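You operate a simulated robot arm through the tools that you are given. There is no shell and no other tool. Be economical: measure what you need, move in short steps, check, and stop when the job is done.

You are at the controls of a simulated robot arm. One attempt, no reset.

## Task
Take the yellow bottle and put it on the orange paint tile.

Only the result counts: the job must be done as asked and must still hold three seconds after the hand-in. Knocking over, shifting, dropping, spilling or breaking anything else fails it.

## Robot
A 7-joint arm with a two-finger parallel gripper, fixed in place. Base frame: the origin is at the foot of the arm, x ahead of it, y to its left, z up; the work surface is at about z = 0. Readings come in cm, degrees, newtons and seconds.
With the tool pointing down near the work surface it reaches from about 24 to 62 cm from the base axis. Its first joint turns from -66.0 to 66.0 degrees. Payload 2.6 kg.
The tool frame sits at the grasp point between the pads (the TCP): z along the fingers, y along the line on which they close. The tips reach 3 cm beyond it. The gripper opens to 9.4 cm. The fingers are 2.8 cm wide and 1 cm thick; the gripper's body (5 by 9.6 cm) begins 5.5 cm behind the TCP.
Orientation is told as [roll, pitch, yaw] about the base's x, y, z axes, in that order, counted from this pose: with the fingers straight down and closing along the base's y, the tool's x points along the base's -x, its y along +y and its z along -z.

## Interface
- The arm moves only by the tool move_arm. Its argument "series" is a list of rows, each a list of 3 entries, a list of its own where there are three numbers: the shift along the base's x, y, z in cm, then the turn, a rotation vector about the base's x, y, z in degrees, then the closure, from 0 (fully open) to 1 (shut). In form: [[[tx, ty, tz], [wx, wy, wz], jaw], ...]. A call has 1 to 20 rows; each row shifts and turns the commanded pose from where the row before left it. A row lasts 0.2 s, in which the tool goes at most 5 cm and 8.6 degrees; a call with a longer step from one row to the next is refused whole, and so is a gripper value outside its range. A pose out of reach is approached as far as the arm can. The call stops where the force on the tool passes 40 N (or 10 N more than at its start, if that is more) or the arm is blocked; 0.2 s more then pass. Each finger travels about 7.2 cm/s and halts on what it meets, pressing with about 20 N; the grip force reading is that of the motor and also rises with nothing between the fingers. The clock runs only during rows and for 0.2 s after the last one: add rows that do not move to give the fingers time. It gives the time, the measured TCP pose, the force on the tool (base axes), the opening and the grip force at its end, in the units of the frame above (readings bear some noise), and new pictures: "show" is both (left out), scene, wrist or none.
- Cameras (640 x 400 px; columns grow to the right, rows downward): "scene" is fixed at [3.92, 44.61, 54.56]; the picture's right is [-0.69, -0.73, 0.00], its down [-0.53, 0.50, -0.68] and it looks along [0.50, -0.47, -0.73] (base axes); focal length 351 px, centre (320, 200). "wrist" rides on the gripper at [-3.7, 0, -5.8] in the tool frame; the picture's right is [0.00, -1.00, 0.00], its down [0.97, 0.00, -0.24] and it looks along [0.24, 0.00, 0.97] (tool axes); focal length 218 px, centre (320, 200). There is no depth. A picture from a camera that has moved, and an enlarged one, comes with that camera's place and axes in the base frame and with its lens.
- enlarge(camera, box): a new picture of the part [left, top, right, bottom] of that camera's present view, enlarged. The clock stands still meanwhile.
- finish_job(): hands the job in; it is judged then, once.

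Go step by step. Nothing tells you positions but the pictures and the camera data: compare them with the known pose of the tool, close in by small moves and look again before you grip or let go. The budget is 90 turns and 150 pictures, counting those below and the enlarged ones. Unless the task says otherwise, let go and move clear before handing in, and close with one line.

The tools are called after ">>>" as name(argument=value, ...) on one line, values as JSON. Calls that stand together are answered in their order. move_arm: Moves the arm, as the interface text tells. Its arguments: {"type":"object","properties":{"series":{"type":"array"},"show":{"type":"string","enum":["both","scene","wrist","none"]}},"required":["series"]} The other tools are called the same way: enlarge (camera, box) takes an enlarged picture of a part of a camera's view; finish_job () hands the job in.

At the start:

```text
time_s: 0.0
eef_pos: [30.14, 20.37, 27.58]
tcp_rot: [0.0, 0.0, 0.1]
force: [0.1, -0.4, -0.1]
width: 9.42
grip_force: 0.1
```

scene: 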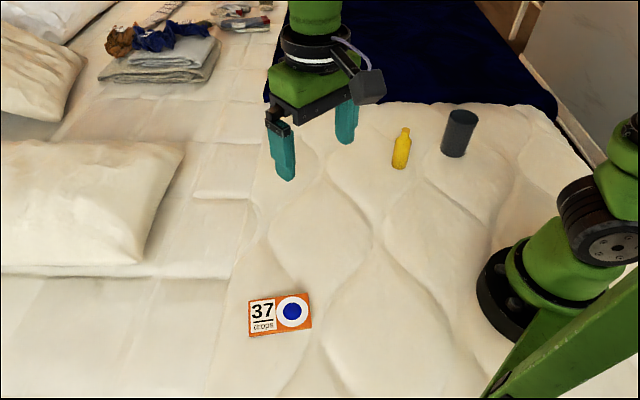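
wrist: 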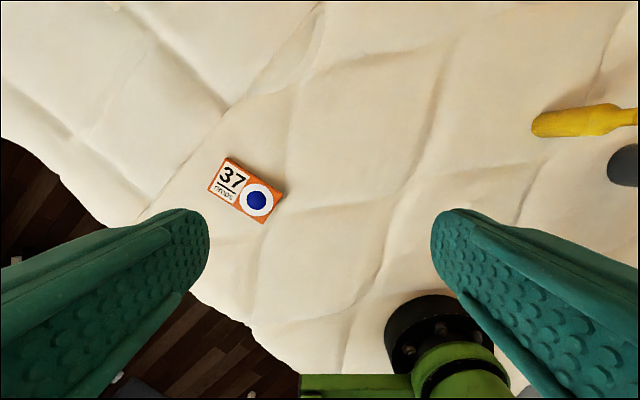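

The bottle appears to stand near (36, -11) and is about 11 cm tall. The tile is near (27, 31.5), and the grey cylinder is near (30, -24). I'll look closer before moving.

>>> enlarge(camera="scene", box=[360, 90, 488, 170])

>>> enlarge(camera="scene", box=[216, 270, 344, 350])

```text
5.00 times, centred on (424, 130) of scene
camera zoom: at [3.92, 44.61, 54.56], right [-0.69, -0.73, 0.0], down [-0.53, 0.5, -0.68], along [0.5, -0.47, -0.73], focal length 1753 px, centre (-200, 550)
```

zoom: 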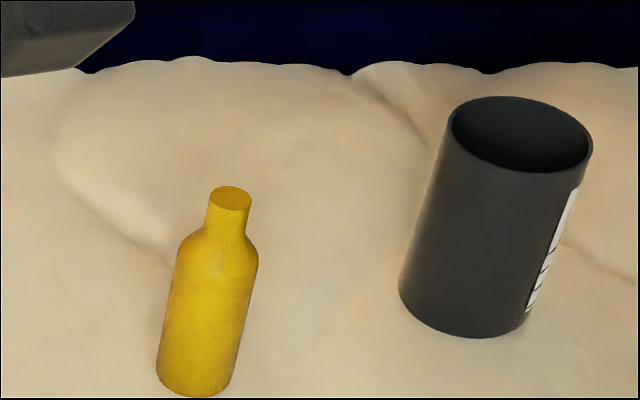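

```text
5.00 times, centred on (280, 310) of scene
camera zoom: at [3.92, 44.61, 54.56], right [-0.69, -0.73, 0.0], down [-0.53, 0.5, -0.68], along [0.5, -0.47, -0.73], focal length 1753 px, centre (520, -350)
```

zoom: 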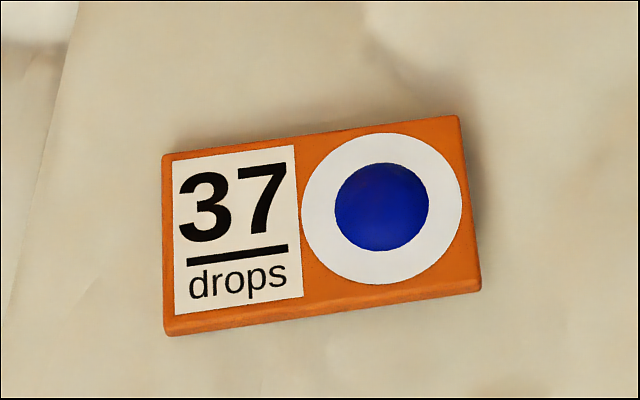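

The blue spot looks like a raised dome, so the flat label half of the tile is the safe place to set the bottle down. I take the bottle to be at (36.6, -11.7), about 10 cm tall. I'll move above it, staying high.

>>> move_arm(series=[[[0.65, -3.2, -0.7], [0, 0, 0], 0], [[0.65, -3.2, -0.7], [0, 0, 0], 0], [[0.65, -3.2, -0.7], [0, 0, 0], 0], [[0.65, -3.2, -0.7], [0, 0, 0], 0], [[0.65, -3.2, -0.7], [0, 0, 0], 0], [[0.65, -3.2, -0.7], [0, 0, 0], 0], [[0.65, -3.2, -0.7], [0, 0, 0], 0], [[0.65, -3.2, -0.7], [0, 0, 0], 0], [[0.65, -3.2, -0.7], [0, 0, 0], 0], [[0.65, -3.2, -0.7], [0, 0, 0], 0], [[0, 0, 0], [0, 0, 0], 0], [[0, 0, 0], [0, 0, 0], 0]])

```text
time_s: 2.6
eef_pos: [36.62, -11.8, 20.87]
tcp_rot: [0.0, 0.1, 0.1]
force: [-0.1, 0.3, 0.4]
width: 9.38
grip_force: 0.0
camera wrist: at [40.28, -11.6, 26.58], right [0.0, -1.0, 0.0], down [-0.97, 0.0, 0.24], along [-0.24, 0.0, -0.97], focal length 218 px, centre (320, 200)
```

scene: 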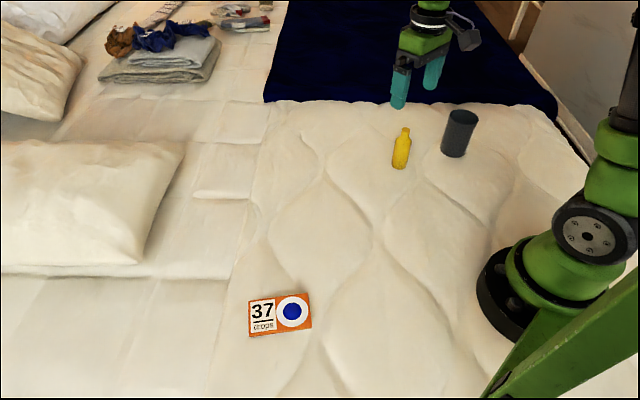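
wrist: 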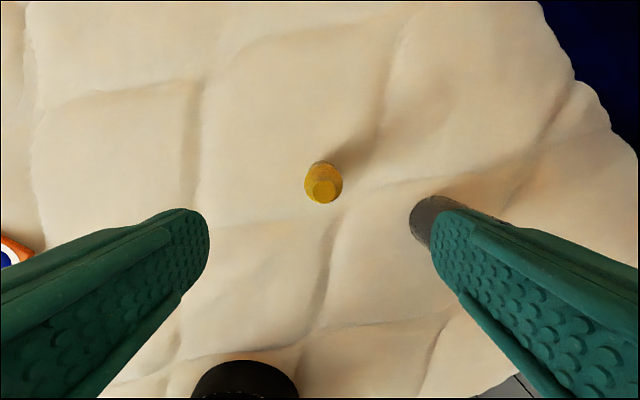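

The wrist view puts the bottle at about (36.9, -11.85), midway between the fingers. I'll descend most of the way and look again.

>>> move_arm(series=[[[0.3, -0.05, -2], [0, 0, 0], 0], [[0, 0, -2], [0, 0, 0], 0], [[0, 0, -2], [0, 0, 0], 0], [[0, 0, -2], [0, 0, 0], 0], [[0, 0, -2], [0, 0, 0], 0], [[0, 0, 0], [0, 0, 0], 0]])

```text
time_s: 4.0
eef_pos: [36.97, -11.83, 10.64]
tcp_rot: [0.0, 0.2, 0.1]
force: [0.4, 0.2, -0.5]
width: 9.4
grip_force: 0.0
camera wrist: at [40.67, -11.74, 16.44], right [0.0, -1.0, 0.0], down [-0.97, 0.0, 0.24], along [-0.24, 0.0, -0.97], focal length 218 px, centre (320, 200)
```

scene: 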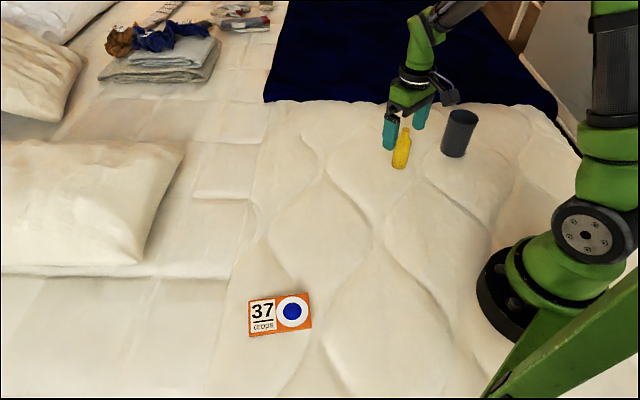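
wrist: 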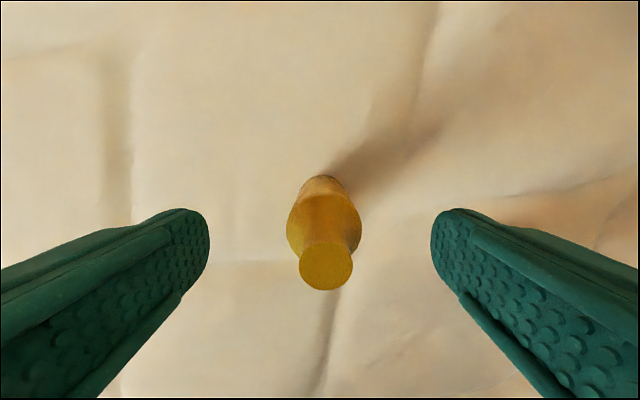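

The bottle is still centred, with its top at about (36.8, -12, 10). I'll descend to TCP z of about 5.5 and close.

>>> move_arm(series=[[[-0.1, -0.15, -1.3], [0, 0, 0], 0], [[0, 0, -1.3], [0, 0, 0], 0], [[0, 0, -1.3], [0, 0, 0], 0], [[0, 0, -1.2], [0, 0, 0], 0], [[0, 0, 0], [0, 0, 0], 0]])

```text
time_s: 5.2
eef_pos: [36.71, -11.81, 5.51]
tcp_rot: [0.0, 0.0, 0.0]
force: [0.3, 0.1, 0.2]
width: 9.42
grip_force: 0.0
camera wrist: at [40.57, -11.72, 11.26], right [0.0, -1.0, 0.0], down [-0.97, 0.0, 0.24], along [-0.24, 0.0, -0.97], focal length 218 px, centre (320, 200)
```

scene: 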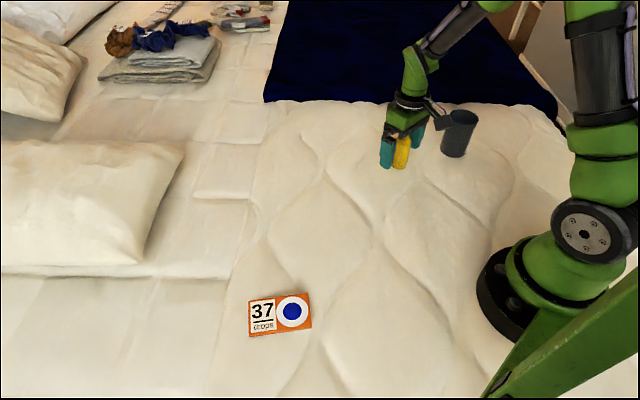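
wrist: 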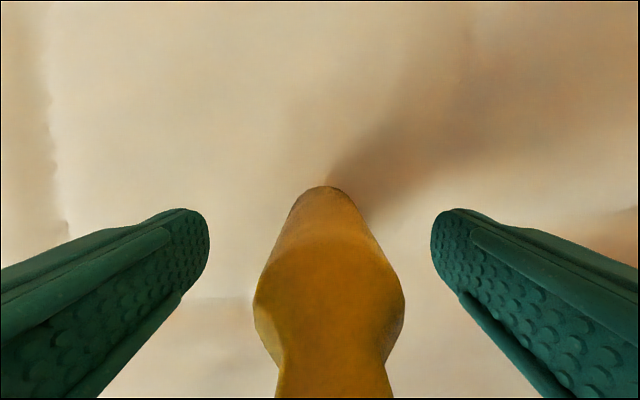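

The bottle sits between the pads, a touch to the right. I'll nudge across and close gradually.

>>> move_arm(series=[[[0, -0.25, 0], [0, 0, 0], 0], [[0, 0, 0], [0, 0, 0], 0.3], [[0, 0, 0], [0, 0, 0], 0.5], [[0, 0, 0], [0, 0, 0], 0.6], [[0, 0, 0], [0, 0, 0], 0.75], [[0, 0, 0], [0, 0, 0], 1], [[0, 0, 0], [0, 0, 0], 1], [[0, 0, 0], [0, 0, 0], 1]])

```text
time_s: 7.0
eef_pos: [36.81, -12.19, 5.46]
tcp_rot: [0.0, 0.1, 0.1]
force: [0.3, -0.8, 0.7]
width: 3.43
grip_force: 20.0
camera wrist: at [40.57, -12.02, 11.26], right [0.0, -1.0, 0.0], down [-0.97, 0.0, 0.24], along [-0.24, 0.0, -0.97], focal length 218 px, centre (320, 200)
```

scene: 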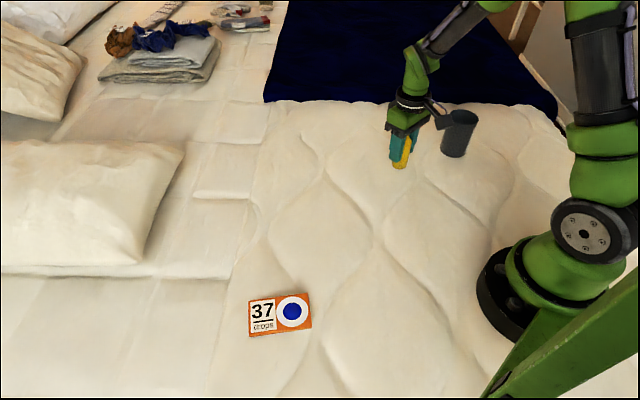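
wrist: 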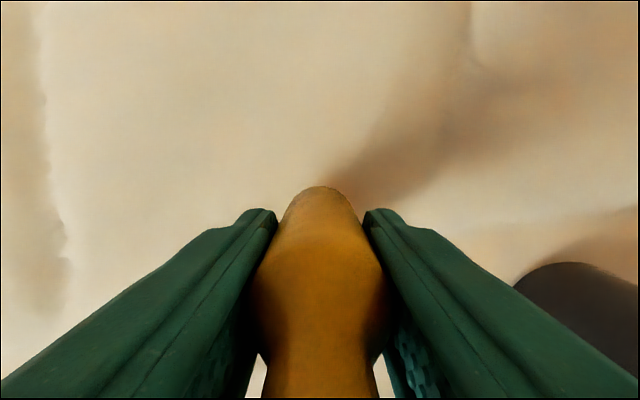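

The bottle is held at 3.4 cm width. I'll lift it and carry it to a viewpoint just short of the tile, on its -x side, to look at the tile up close.

>>> move_arm(series=[[[0, 0, 1.5], [0, 0, 0], 1], [[0, 0, 2.5], [0, 0, 0], 1], [[0, 0, 3], [0, 0, 0], 1], [[0, 0, 3], [0, 0, 0], 1], [[-1, 2.8, 0.2], [0, 0, 0], 1], [[-1, 2.8, 0.2], [0, 0, 0], 1], [[-1, 2.8, 0], [0, 0, 0], 1], [[-1, 2.8, 0], [0, 0, 0], 1], [[-1, 2.8, 0], [0, 0, 0], 1], [[-1, 2.8, 0], [0, 0, 0], 1], [[-1, 2.8, 0], [0, 0, 0], 1], [[-1, 2.8, 0], [0, 0, 0], 1], [[-1, 2.8, 0], [0, 0, 0], 1], [[-1, 2.8, 0], [0, 0, 0], 1], [[-1, 2.8, 0], [0, 0, 0], 1], [[-1, 2.8, 0], [0, 0, 0], 1], [[-1, 2.8, 0], [0, 0, 0], 1], [[-1, 2.8, 0], [0, 0, 0], 1], [[-1, 2.8, 0], [0, 0, 0], 1], [[0, 0, 0], [0, 0, 0], 1]])

```text
time_s: 11.2
eef_pos: [21.97, 29.65, 15.61]
tcp_rot: [0.0, 0.1, -0.1]
force: [-0.6, 0.0, -0.7]
width: 3.46
grip_force: 20.0
camera wrist: at [25.67, 29.77, 21.4], right [0.0, -1.0, 0.0], down [-0.97, 0.0, 0.24], along [-0.24, 0.0, -0.97], focal length 218 px, centre (320, 200)
```

scene: 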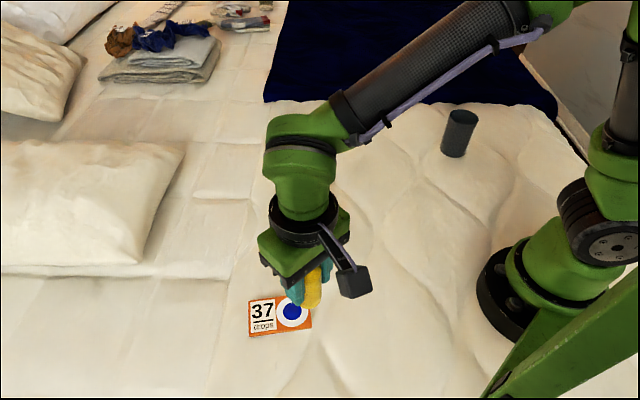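
wrist: 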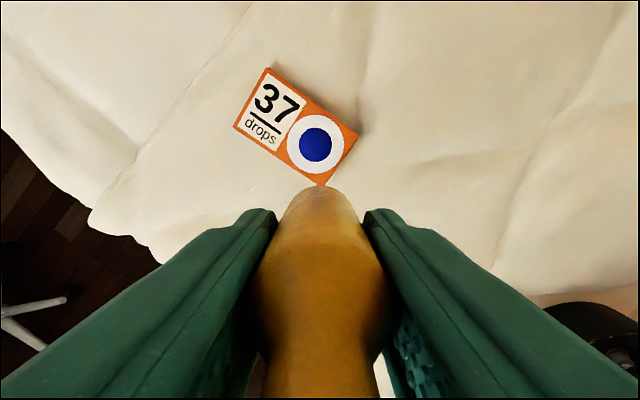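

>>> enlarge(camera="wrist", box=[216, 50, 376, 200])

```text
2.67 times, centred on (296, 125) of wrist
camera zoom: at [25.67, 29.77, 21.4], right [0.0, -1.0, 0.0], down [-0.97, 0.0, 0.24], along [-0.24, 0.0, -0.97], focal length 582 px, centre (384, 400)
```

zoom: 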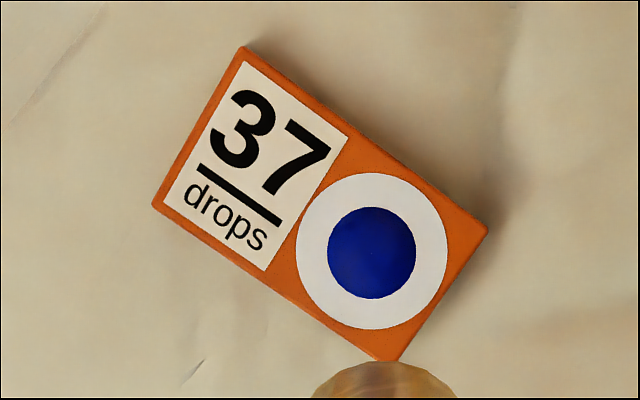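

The tile is clear from here, and the spot on its label half clear of the blue is at about (28.2, 33.5). I'll move above it and partly down, then check.

>>> move_arm(series=[[[1.55, 0.95, 0], [0, 0, 0], 1], [[1.55, 0.95, 0], [0, 0, 0], 1], [[1.55, 0.95, 0], [0, 0, 0], 1], [[1.55, 0.95, 0], [0, 0, 0], 1], [[0, 0, -1.5], [0, 0, 0], 1], [[0, 0, -1.5], [0, 0, 0], 1], [[0, 0, -1.5], [0, 0, 0], 1], [[0, 0, -1.5], [0, 0, 0], 1], [[0, 0, 0], [0, 0, 0], 1]])

>>> enlarge(camera="scene", box=[216, 260, 344, 340])

```text
time_s: 13.2
eef_pos: [28.1, 33.67, 9.71]
tcp_rot: [0.0, 0.1, 0.1]
force: [0.3, 0.7, -0.6]
width: 3.44
grip_force: 20.0
camera wrist: at [31.83, 33.77, 15.58], right [0.0, -1.0, 0.0], down [-0.97, 0.0, 0.24], along [-0.24, 0.0, -0.97], focal length 218 px, centre (320, 200)
```

scene: 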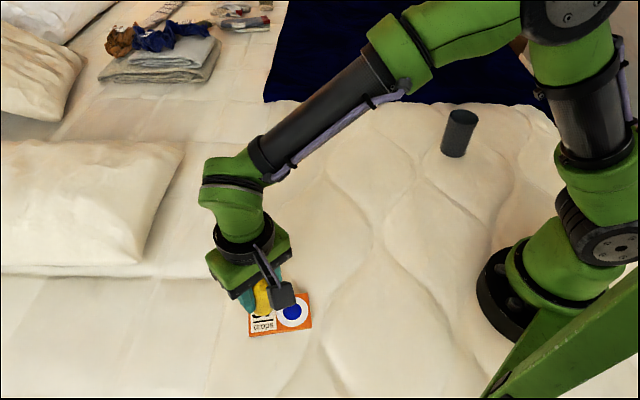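
wrist: 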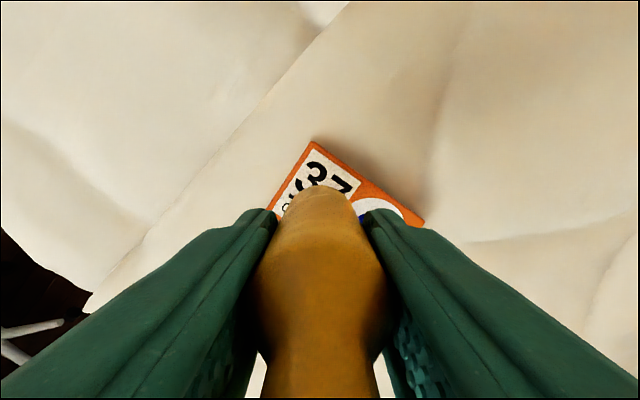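

```text
5.00 times, centred on (280, 300) of scene
camera zoom: at [3.92, 44.61, 54.56], right [-0.69, -0.73, 0.0], down [-0.53, 0.5, -0.68], along [0.5, -0.47, -0.73], focal length 1753 px, centre (520, -300)
```

zoom: 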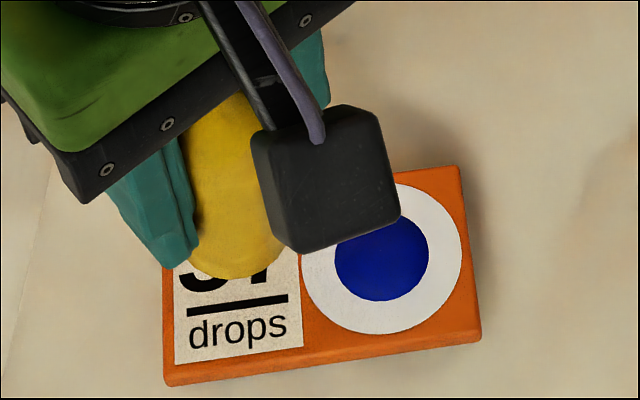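

The bottle is lined up over the label. I'll lower it in small steps and watch the force.

>>> move_arm(series=[[[0.05, -0.1, -0.8], [0, 0, 0], 1], [[0, 0, -0.8], [0, 0, 0], 1], [[0, 0, -0.6], [0, 0, 0], 1], [[0, 0, -0.3], [0, 0, 0], 1], [[0, 0, 0], [0, 0, 0], 1]])

>>> enlarge(camera="scene", box=[216, 260, 344, 340])

```text
time_s: 14.4
eef_pos: [27.95, 33.6, 7.23]
tcp_rot: [-0.1, 0.0, 0.1]
force: [0.2, -0.3, -2.1]
width: 3.46
grip_force: 20.0
camera wrist: at [31.8, 33.63, 13.11], right [0.0, -1.0, 0.0], down [-0.97, 0.0, 0.24], along [-0.24, 0.0, -0.97], focal length 218 px, centre (320, 200)
```

scene: 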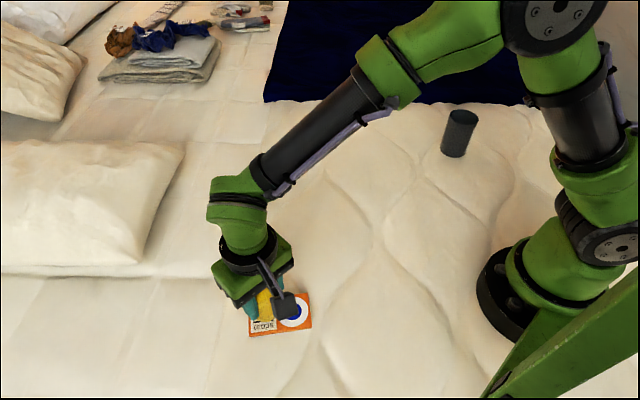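
wrist: 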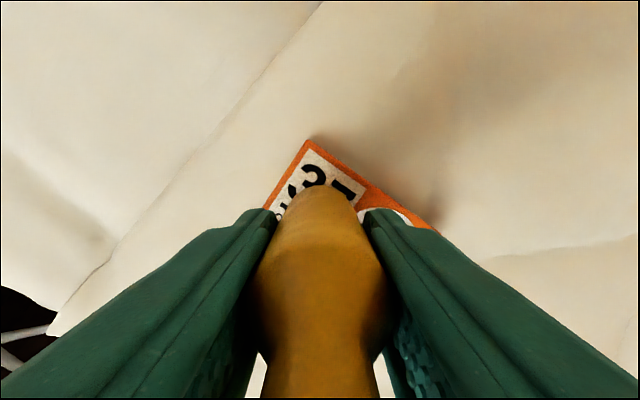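

```text
5.00 times, centred on (280, 300) of scene
camera zoom: at [3.92, 44.61, 54.56], right [-0.69, -0.73, 0.0], down [-0.53, 0.5, -0.68], along [0.5, -0.47, -0.73], focal length 1753 px, centre (520, -300)
```

zoom: 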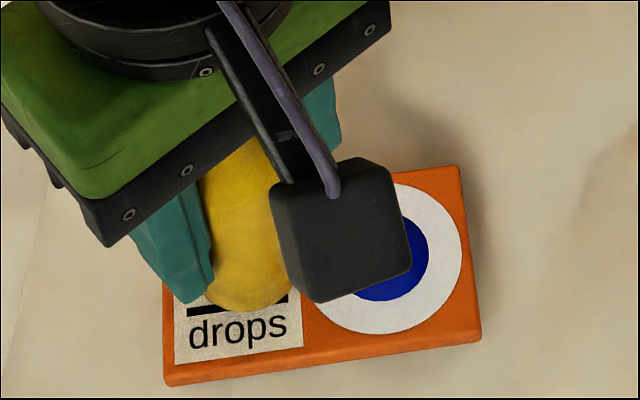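

The bottle is nearly down, with its base over the label. I'll continue in very small steps.

>>> move_arm(series=[[[0, 0, -0.15], [0, 0, 0], 1], [[0, 0, -0.15], [0, 0, 0], 1], [[0, 0, -0.15], [0, 0, 0], 1], [[0, 0, 0], [0, 0, 0], 1]], show="none")

>>> enlarge(camera="scene", box=[216, 260, 344, 340])

```text
time_s: 15.4
eef_pos: [28.02, 33.54, 6.99]
tcp_rot: [0.0, 0.1, 0.1]
force: [0.1, -0.6, -1.6]
width: 3.45
grip_force: 19.8
```

```text
5.00 times, centred on (280, 300) of scene
camera zoom: at [3.92, 44.61, 54.56], right [-0.69, -0.73, 0.0], down [-0.53, 0.5, -0.68], along [0.5, -0.47, -0.73], focal length 1753 px, centre (520, -300)
```

zoom: 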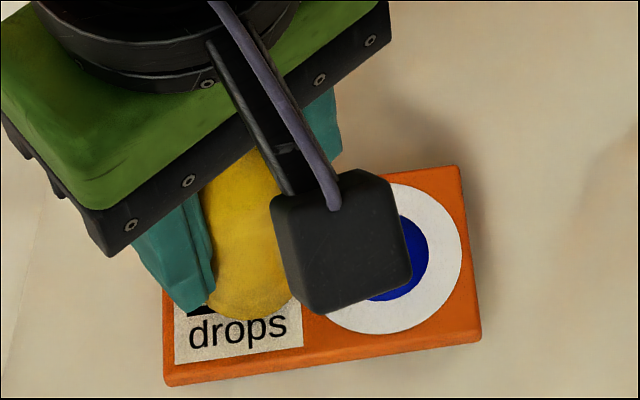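

No contact yet. I'll go down a little more.

>>> move_arm(series=[[[0, 0, -0.1], [0, 0, 0], 1], [[0, 0, -0.1], [0, 0, 0], 1], [[0, 0, -0.1], [0, 0, 0], 1], [[0, 0, 0], [0, 0, 0], 1]], show="none")

```text
time_s: 16.4
eef_pos: [28.06, 33.51, 6.55]
tcp_rot: [0.0, 0.1, 0.1]
force: [0.4, 0.1, -1.2]
width: 3.41
grip_force: 19.8
```

>>> move_arm(series=[[[0, 0, -0.1], [0, 0, 0], 1], [[0, 0, -0.1], [0, 0, 0], 1], [[0, 0, 0], [0, 0, 0], 1]], show="none")

>>> enlarge(camera="scene", box=[216, 260, 344, 340])

```text
time_s: 17.2
eef_pos: [28.1, 33.64, 6.36]
tcp_rot: [0.1, 0.1, 0.1]
force: [-0.1, 0.1, -0.9]
width: 3.44
grip_force: 20.1
```

```text
5.00 times, centred on (280, 300) of scene
camera zoom: at [3.92, 44.61, 54.56], right [-0.69, -0.73, 0.0], down [-0.53, 0.5, -0.68], along [0.5, -0.47, -0.73], focal length 1753 px, centre (520, -300)
```

zoom: 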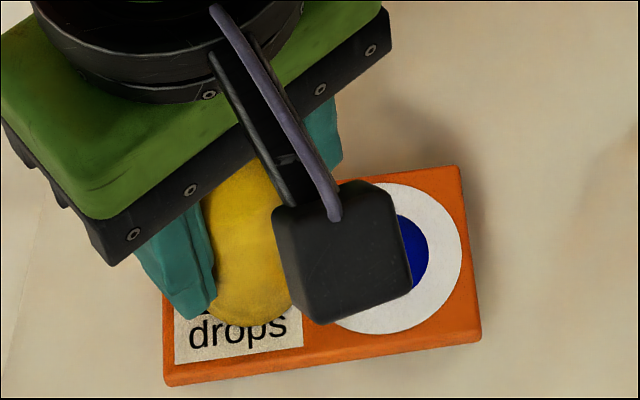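

Still no contact force, so I'll keep lowering gently.

>>> move_arm(series=[[[0, 0, -0.1], [0, 0, 0], 1], [[0, 0, -0.1], [0, 0, 0], 1], [[0, 0, 0], [0, 0, 0], 1]], show="none")

```text
time_s: 18.0
eef_pos: [28.07, 33.7, 6.2]
tcp_rot: [0.0, -0.1, 0.1]
force: [-1.1, -1.4, 3.1]
width: 3.44
grip_force: 19.7
```

The force shifted upward, so contact has probably begun. I'll take one more tiny step to confirm.

>>> move_arm(series=[[[0, 0, -0.06], [0, 0, 0], 1], [[0, 0, 0], [0, 0, 0], 1]], show="none")

```text
time_s: 18.6
eef_pos: [28.09, 33.73, 6.21]
tcp_rot: [0.1, 0.0, 0.1]
force: [-4.2, -1.8, 14.4]
width: 3.45
grip_force: 19.9
```

Contact is firm at 14 N. I'll ease up slightly and then open slowly.

>>> move_arm(series=[[[0, 0, 0.06], [0, 0, 0], 1], [[0, 0, 0], [0, 0, 0], 0.6], [[0, 0, 0], [0, 0, 0], 0.5], [[0, 0, 0], [0, 0, 0], 0.3], [[0, 0, 0], [0, 0, 0], 0], [[0, 0, 0], [0, 0, 0], 0], [[0, 0, 0], [0, 0, 0], 0]])

```text
time_s: 20.2
eef_pos: [28.1, 33.64, 6.31]
tcp_rot: [0.0, 0.1, 0.2]
force: [-0.6, 0.7, 1.0]
width: 9.4
grip_force: 0.0
camera wrist: at [31.83, 33.71, 12.03], right [0.0, -1.0, 0.0], down [-0.97, 0.0, 0.24], along [-0.24, 0.0, -0.97], focal length 218 px, centre (320, 200)
```

scene: 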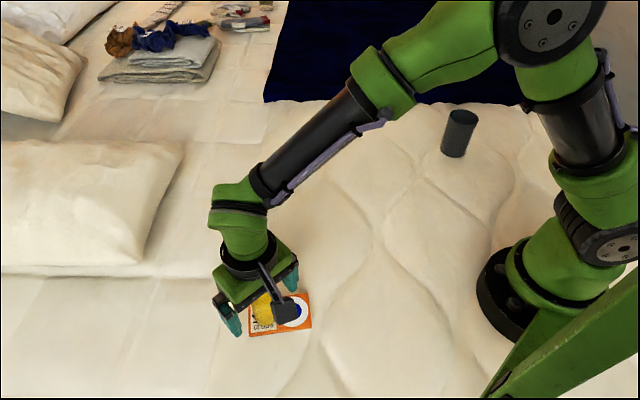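
wrist: 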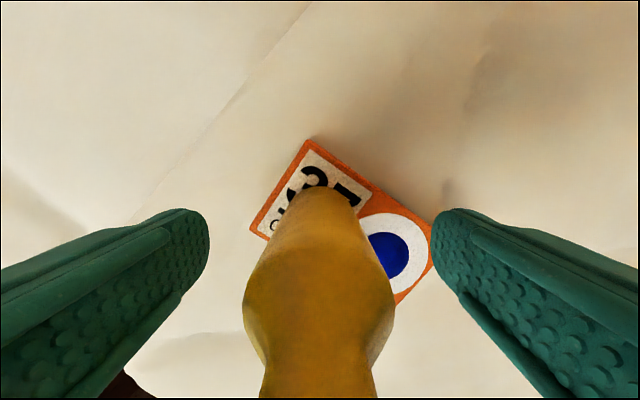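

The bottle is standing free on the label half. I'll rise straight up and clear.

>>> move_arm(series=[[[0, 0, 0.8], [0, 0, 0], 0], [[0, 0, 1.5], [0, 0, 0], 0], [[0, 0, 2], [0, 0, 0], 0], [[0, 0, 2], [0, 0, 0], 0], [[0, 0, 2], [0, 0, 0], 0], [[0, 0, 2], [0, 0, 0], 0], [[0, -2, 2], [0, 0, 0], 0], [[0, -3, 1], [0, 0, 0], 0], [[0, -3, 0], [0, 0, 0], 0], [[0, -3, 0], [0, 0, 0], 0], [[0, -3, 0], [0, 0, 0], 0], [[0, 0, 0], [0, 0, 0], 0]])

>>> enlarge(camera="scene", box=[216, 260, 344, 340])

```text
time_s: 22.8
eef_pos: [28.04, 19.6, 19.24]
tcp_rot: [0.0, 0.1, 0.1]
force: [-0.4, 0.2, 0.6]
width: 9.39
grip_force: 0.1
camera wrist: at [31.8, 19.72, 25.1], right [0.0, -1.0, 0.0], down [-0.97, 0.0, 0.24], along [-0.24, 0.0, -0.97], focal length 218 px, centre (320, 200)
```

scene: 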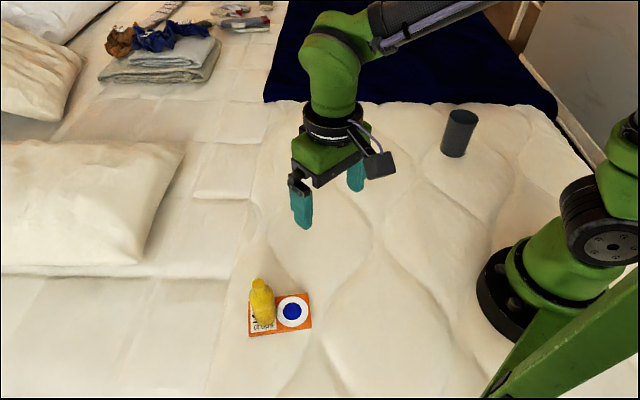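
wrist: 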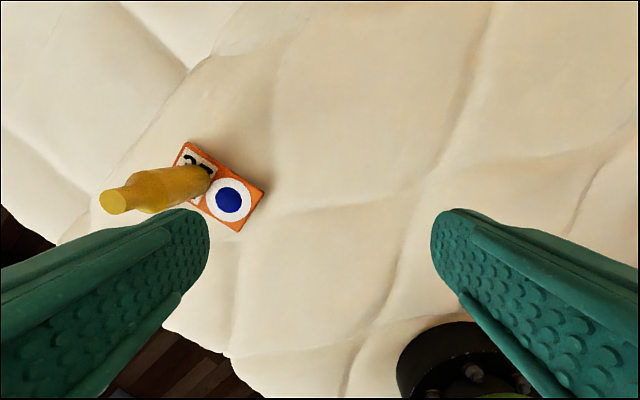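

```text
5.00 times, centred on (280, 300) of scene
camera zoom: at [3.92, 44.61, 54.56], right [-0.69, -0.73, 0.0], down [-0.53, 0.5, -0.68], along [0.5, -0.47, -0.73], focal length 1753 px, centre (520, -300)
```

zoom: 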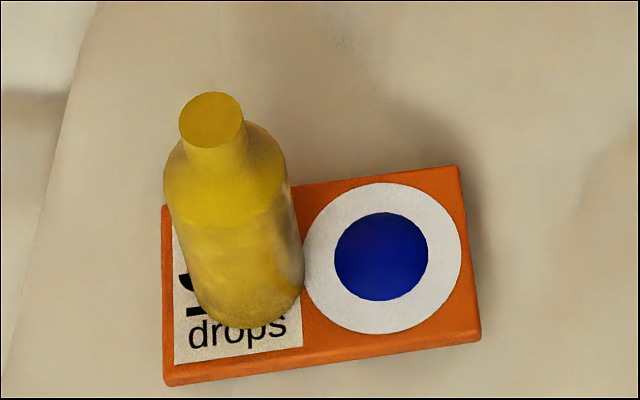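

The bottle stands upright with its whole base on the tile, the tile hasn't moved, and the arm is clear. I'll hand in.

>>> finish_job()

```text
The job is handed in.
```

The yellow bottle is standing upright on the label half of the orange paint tile. The gripper has let go and moved clear, and nothing else was disturbed.
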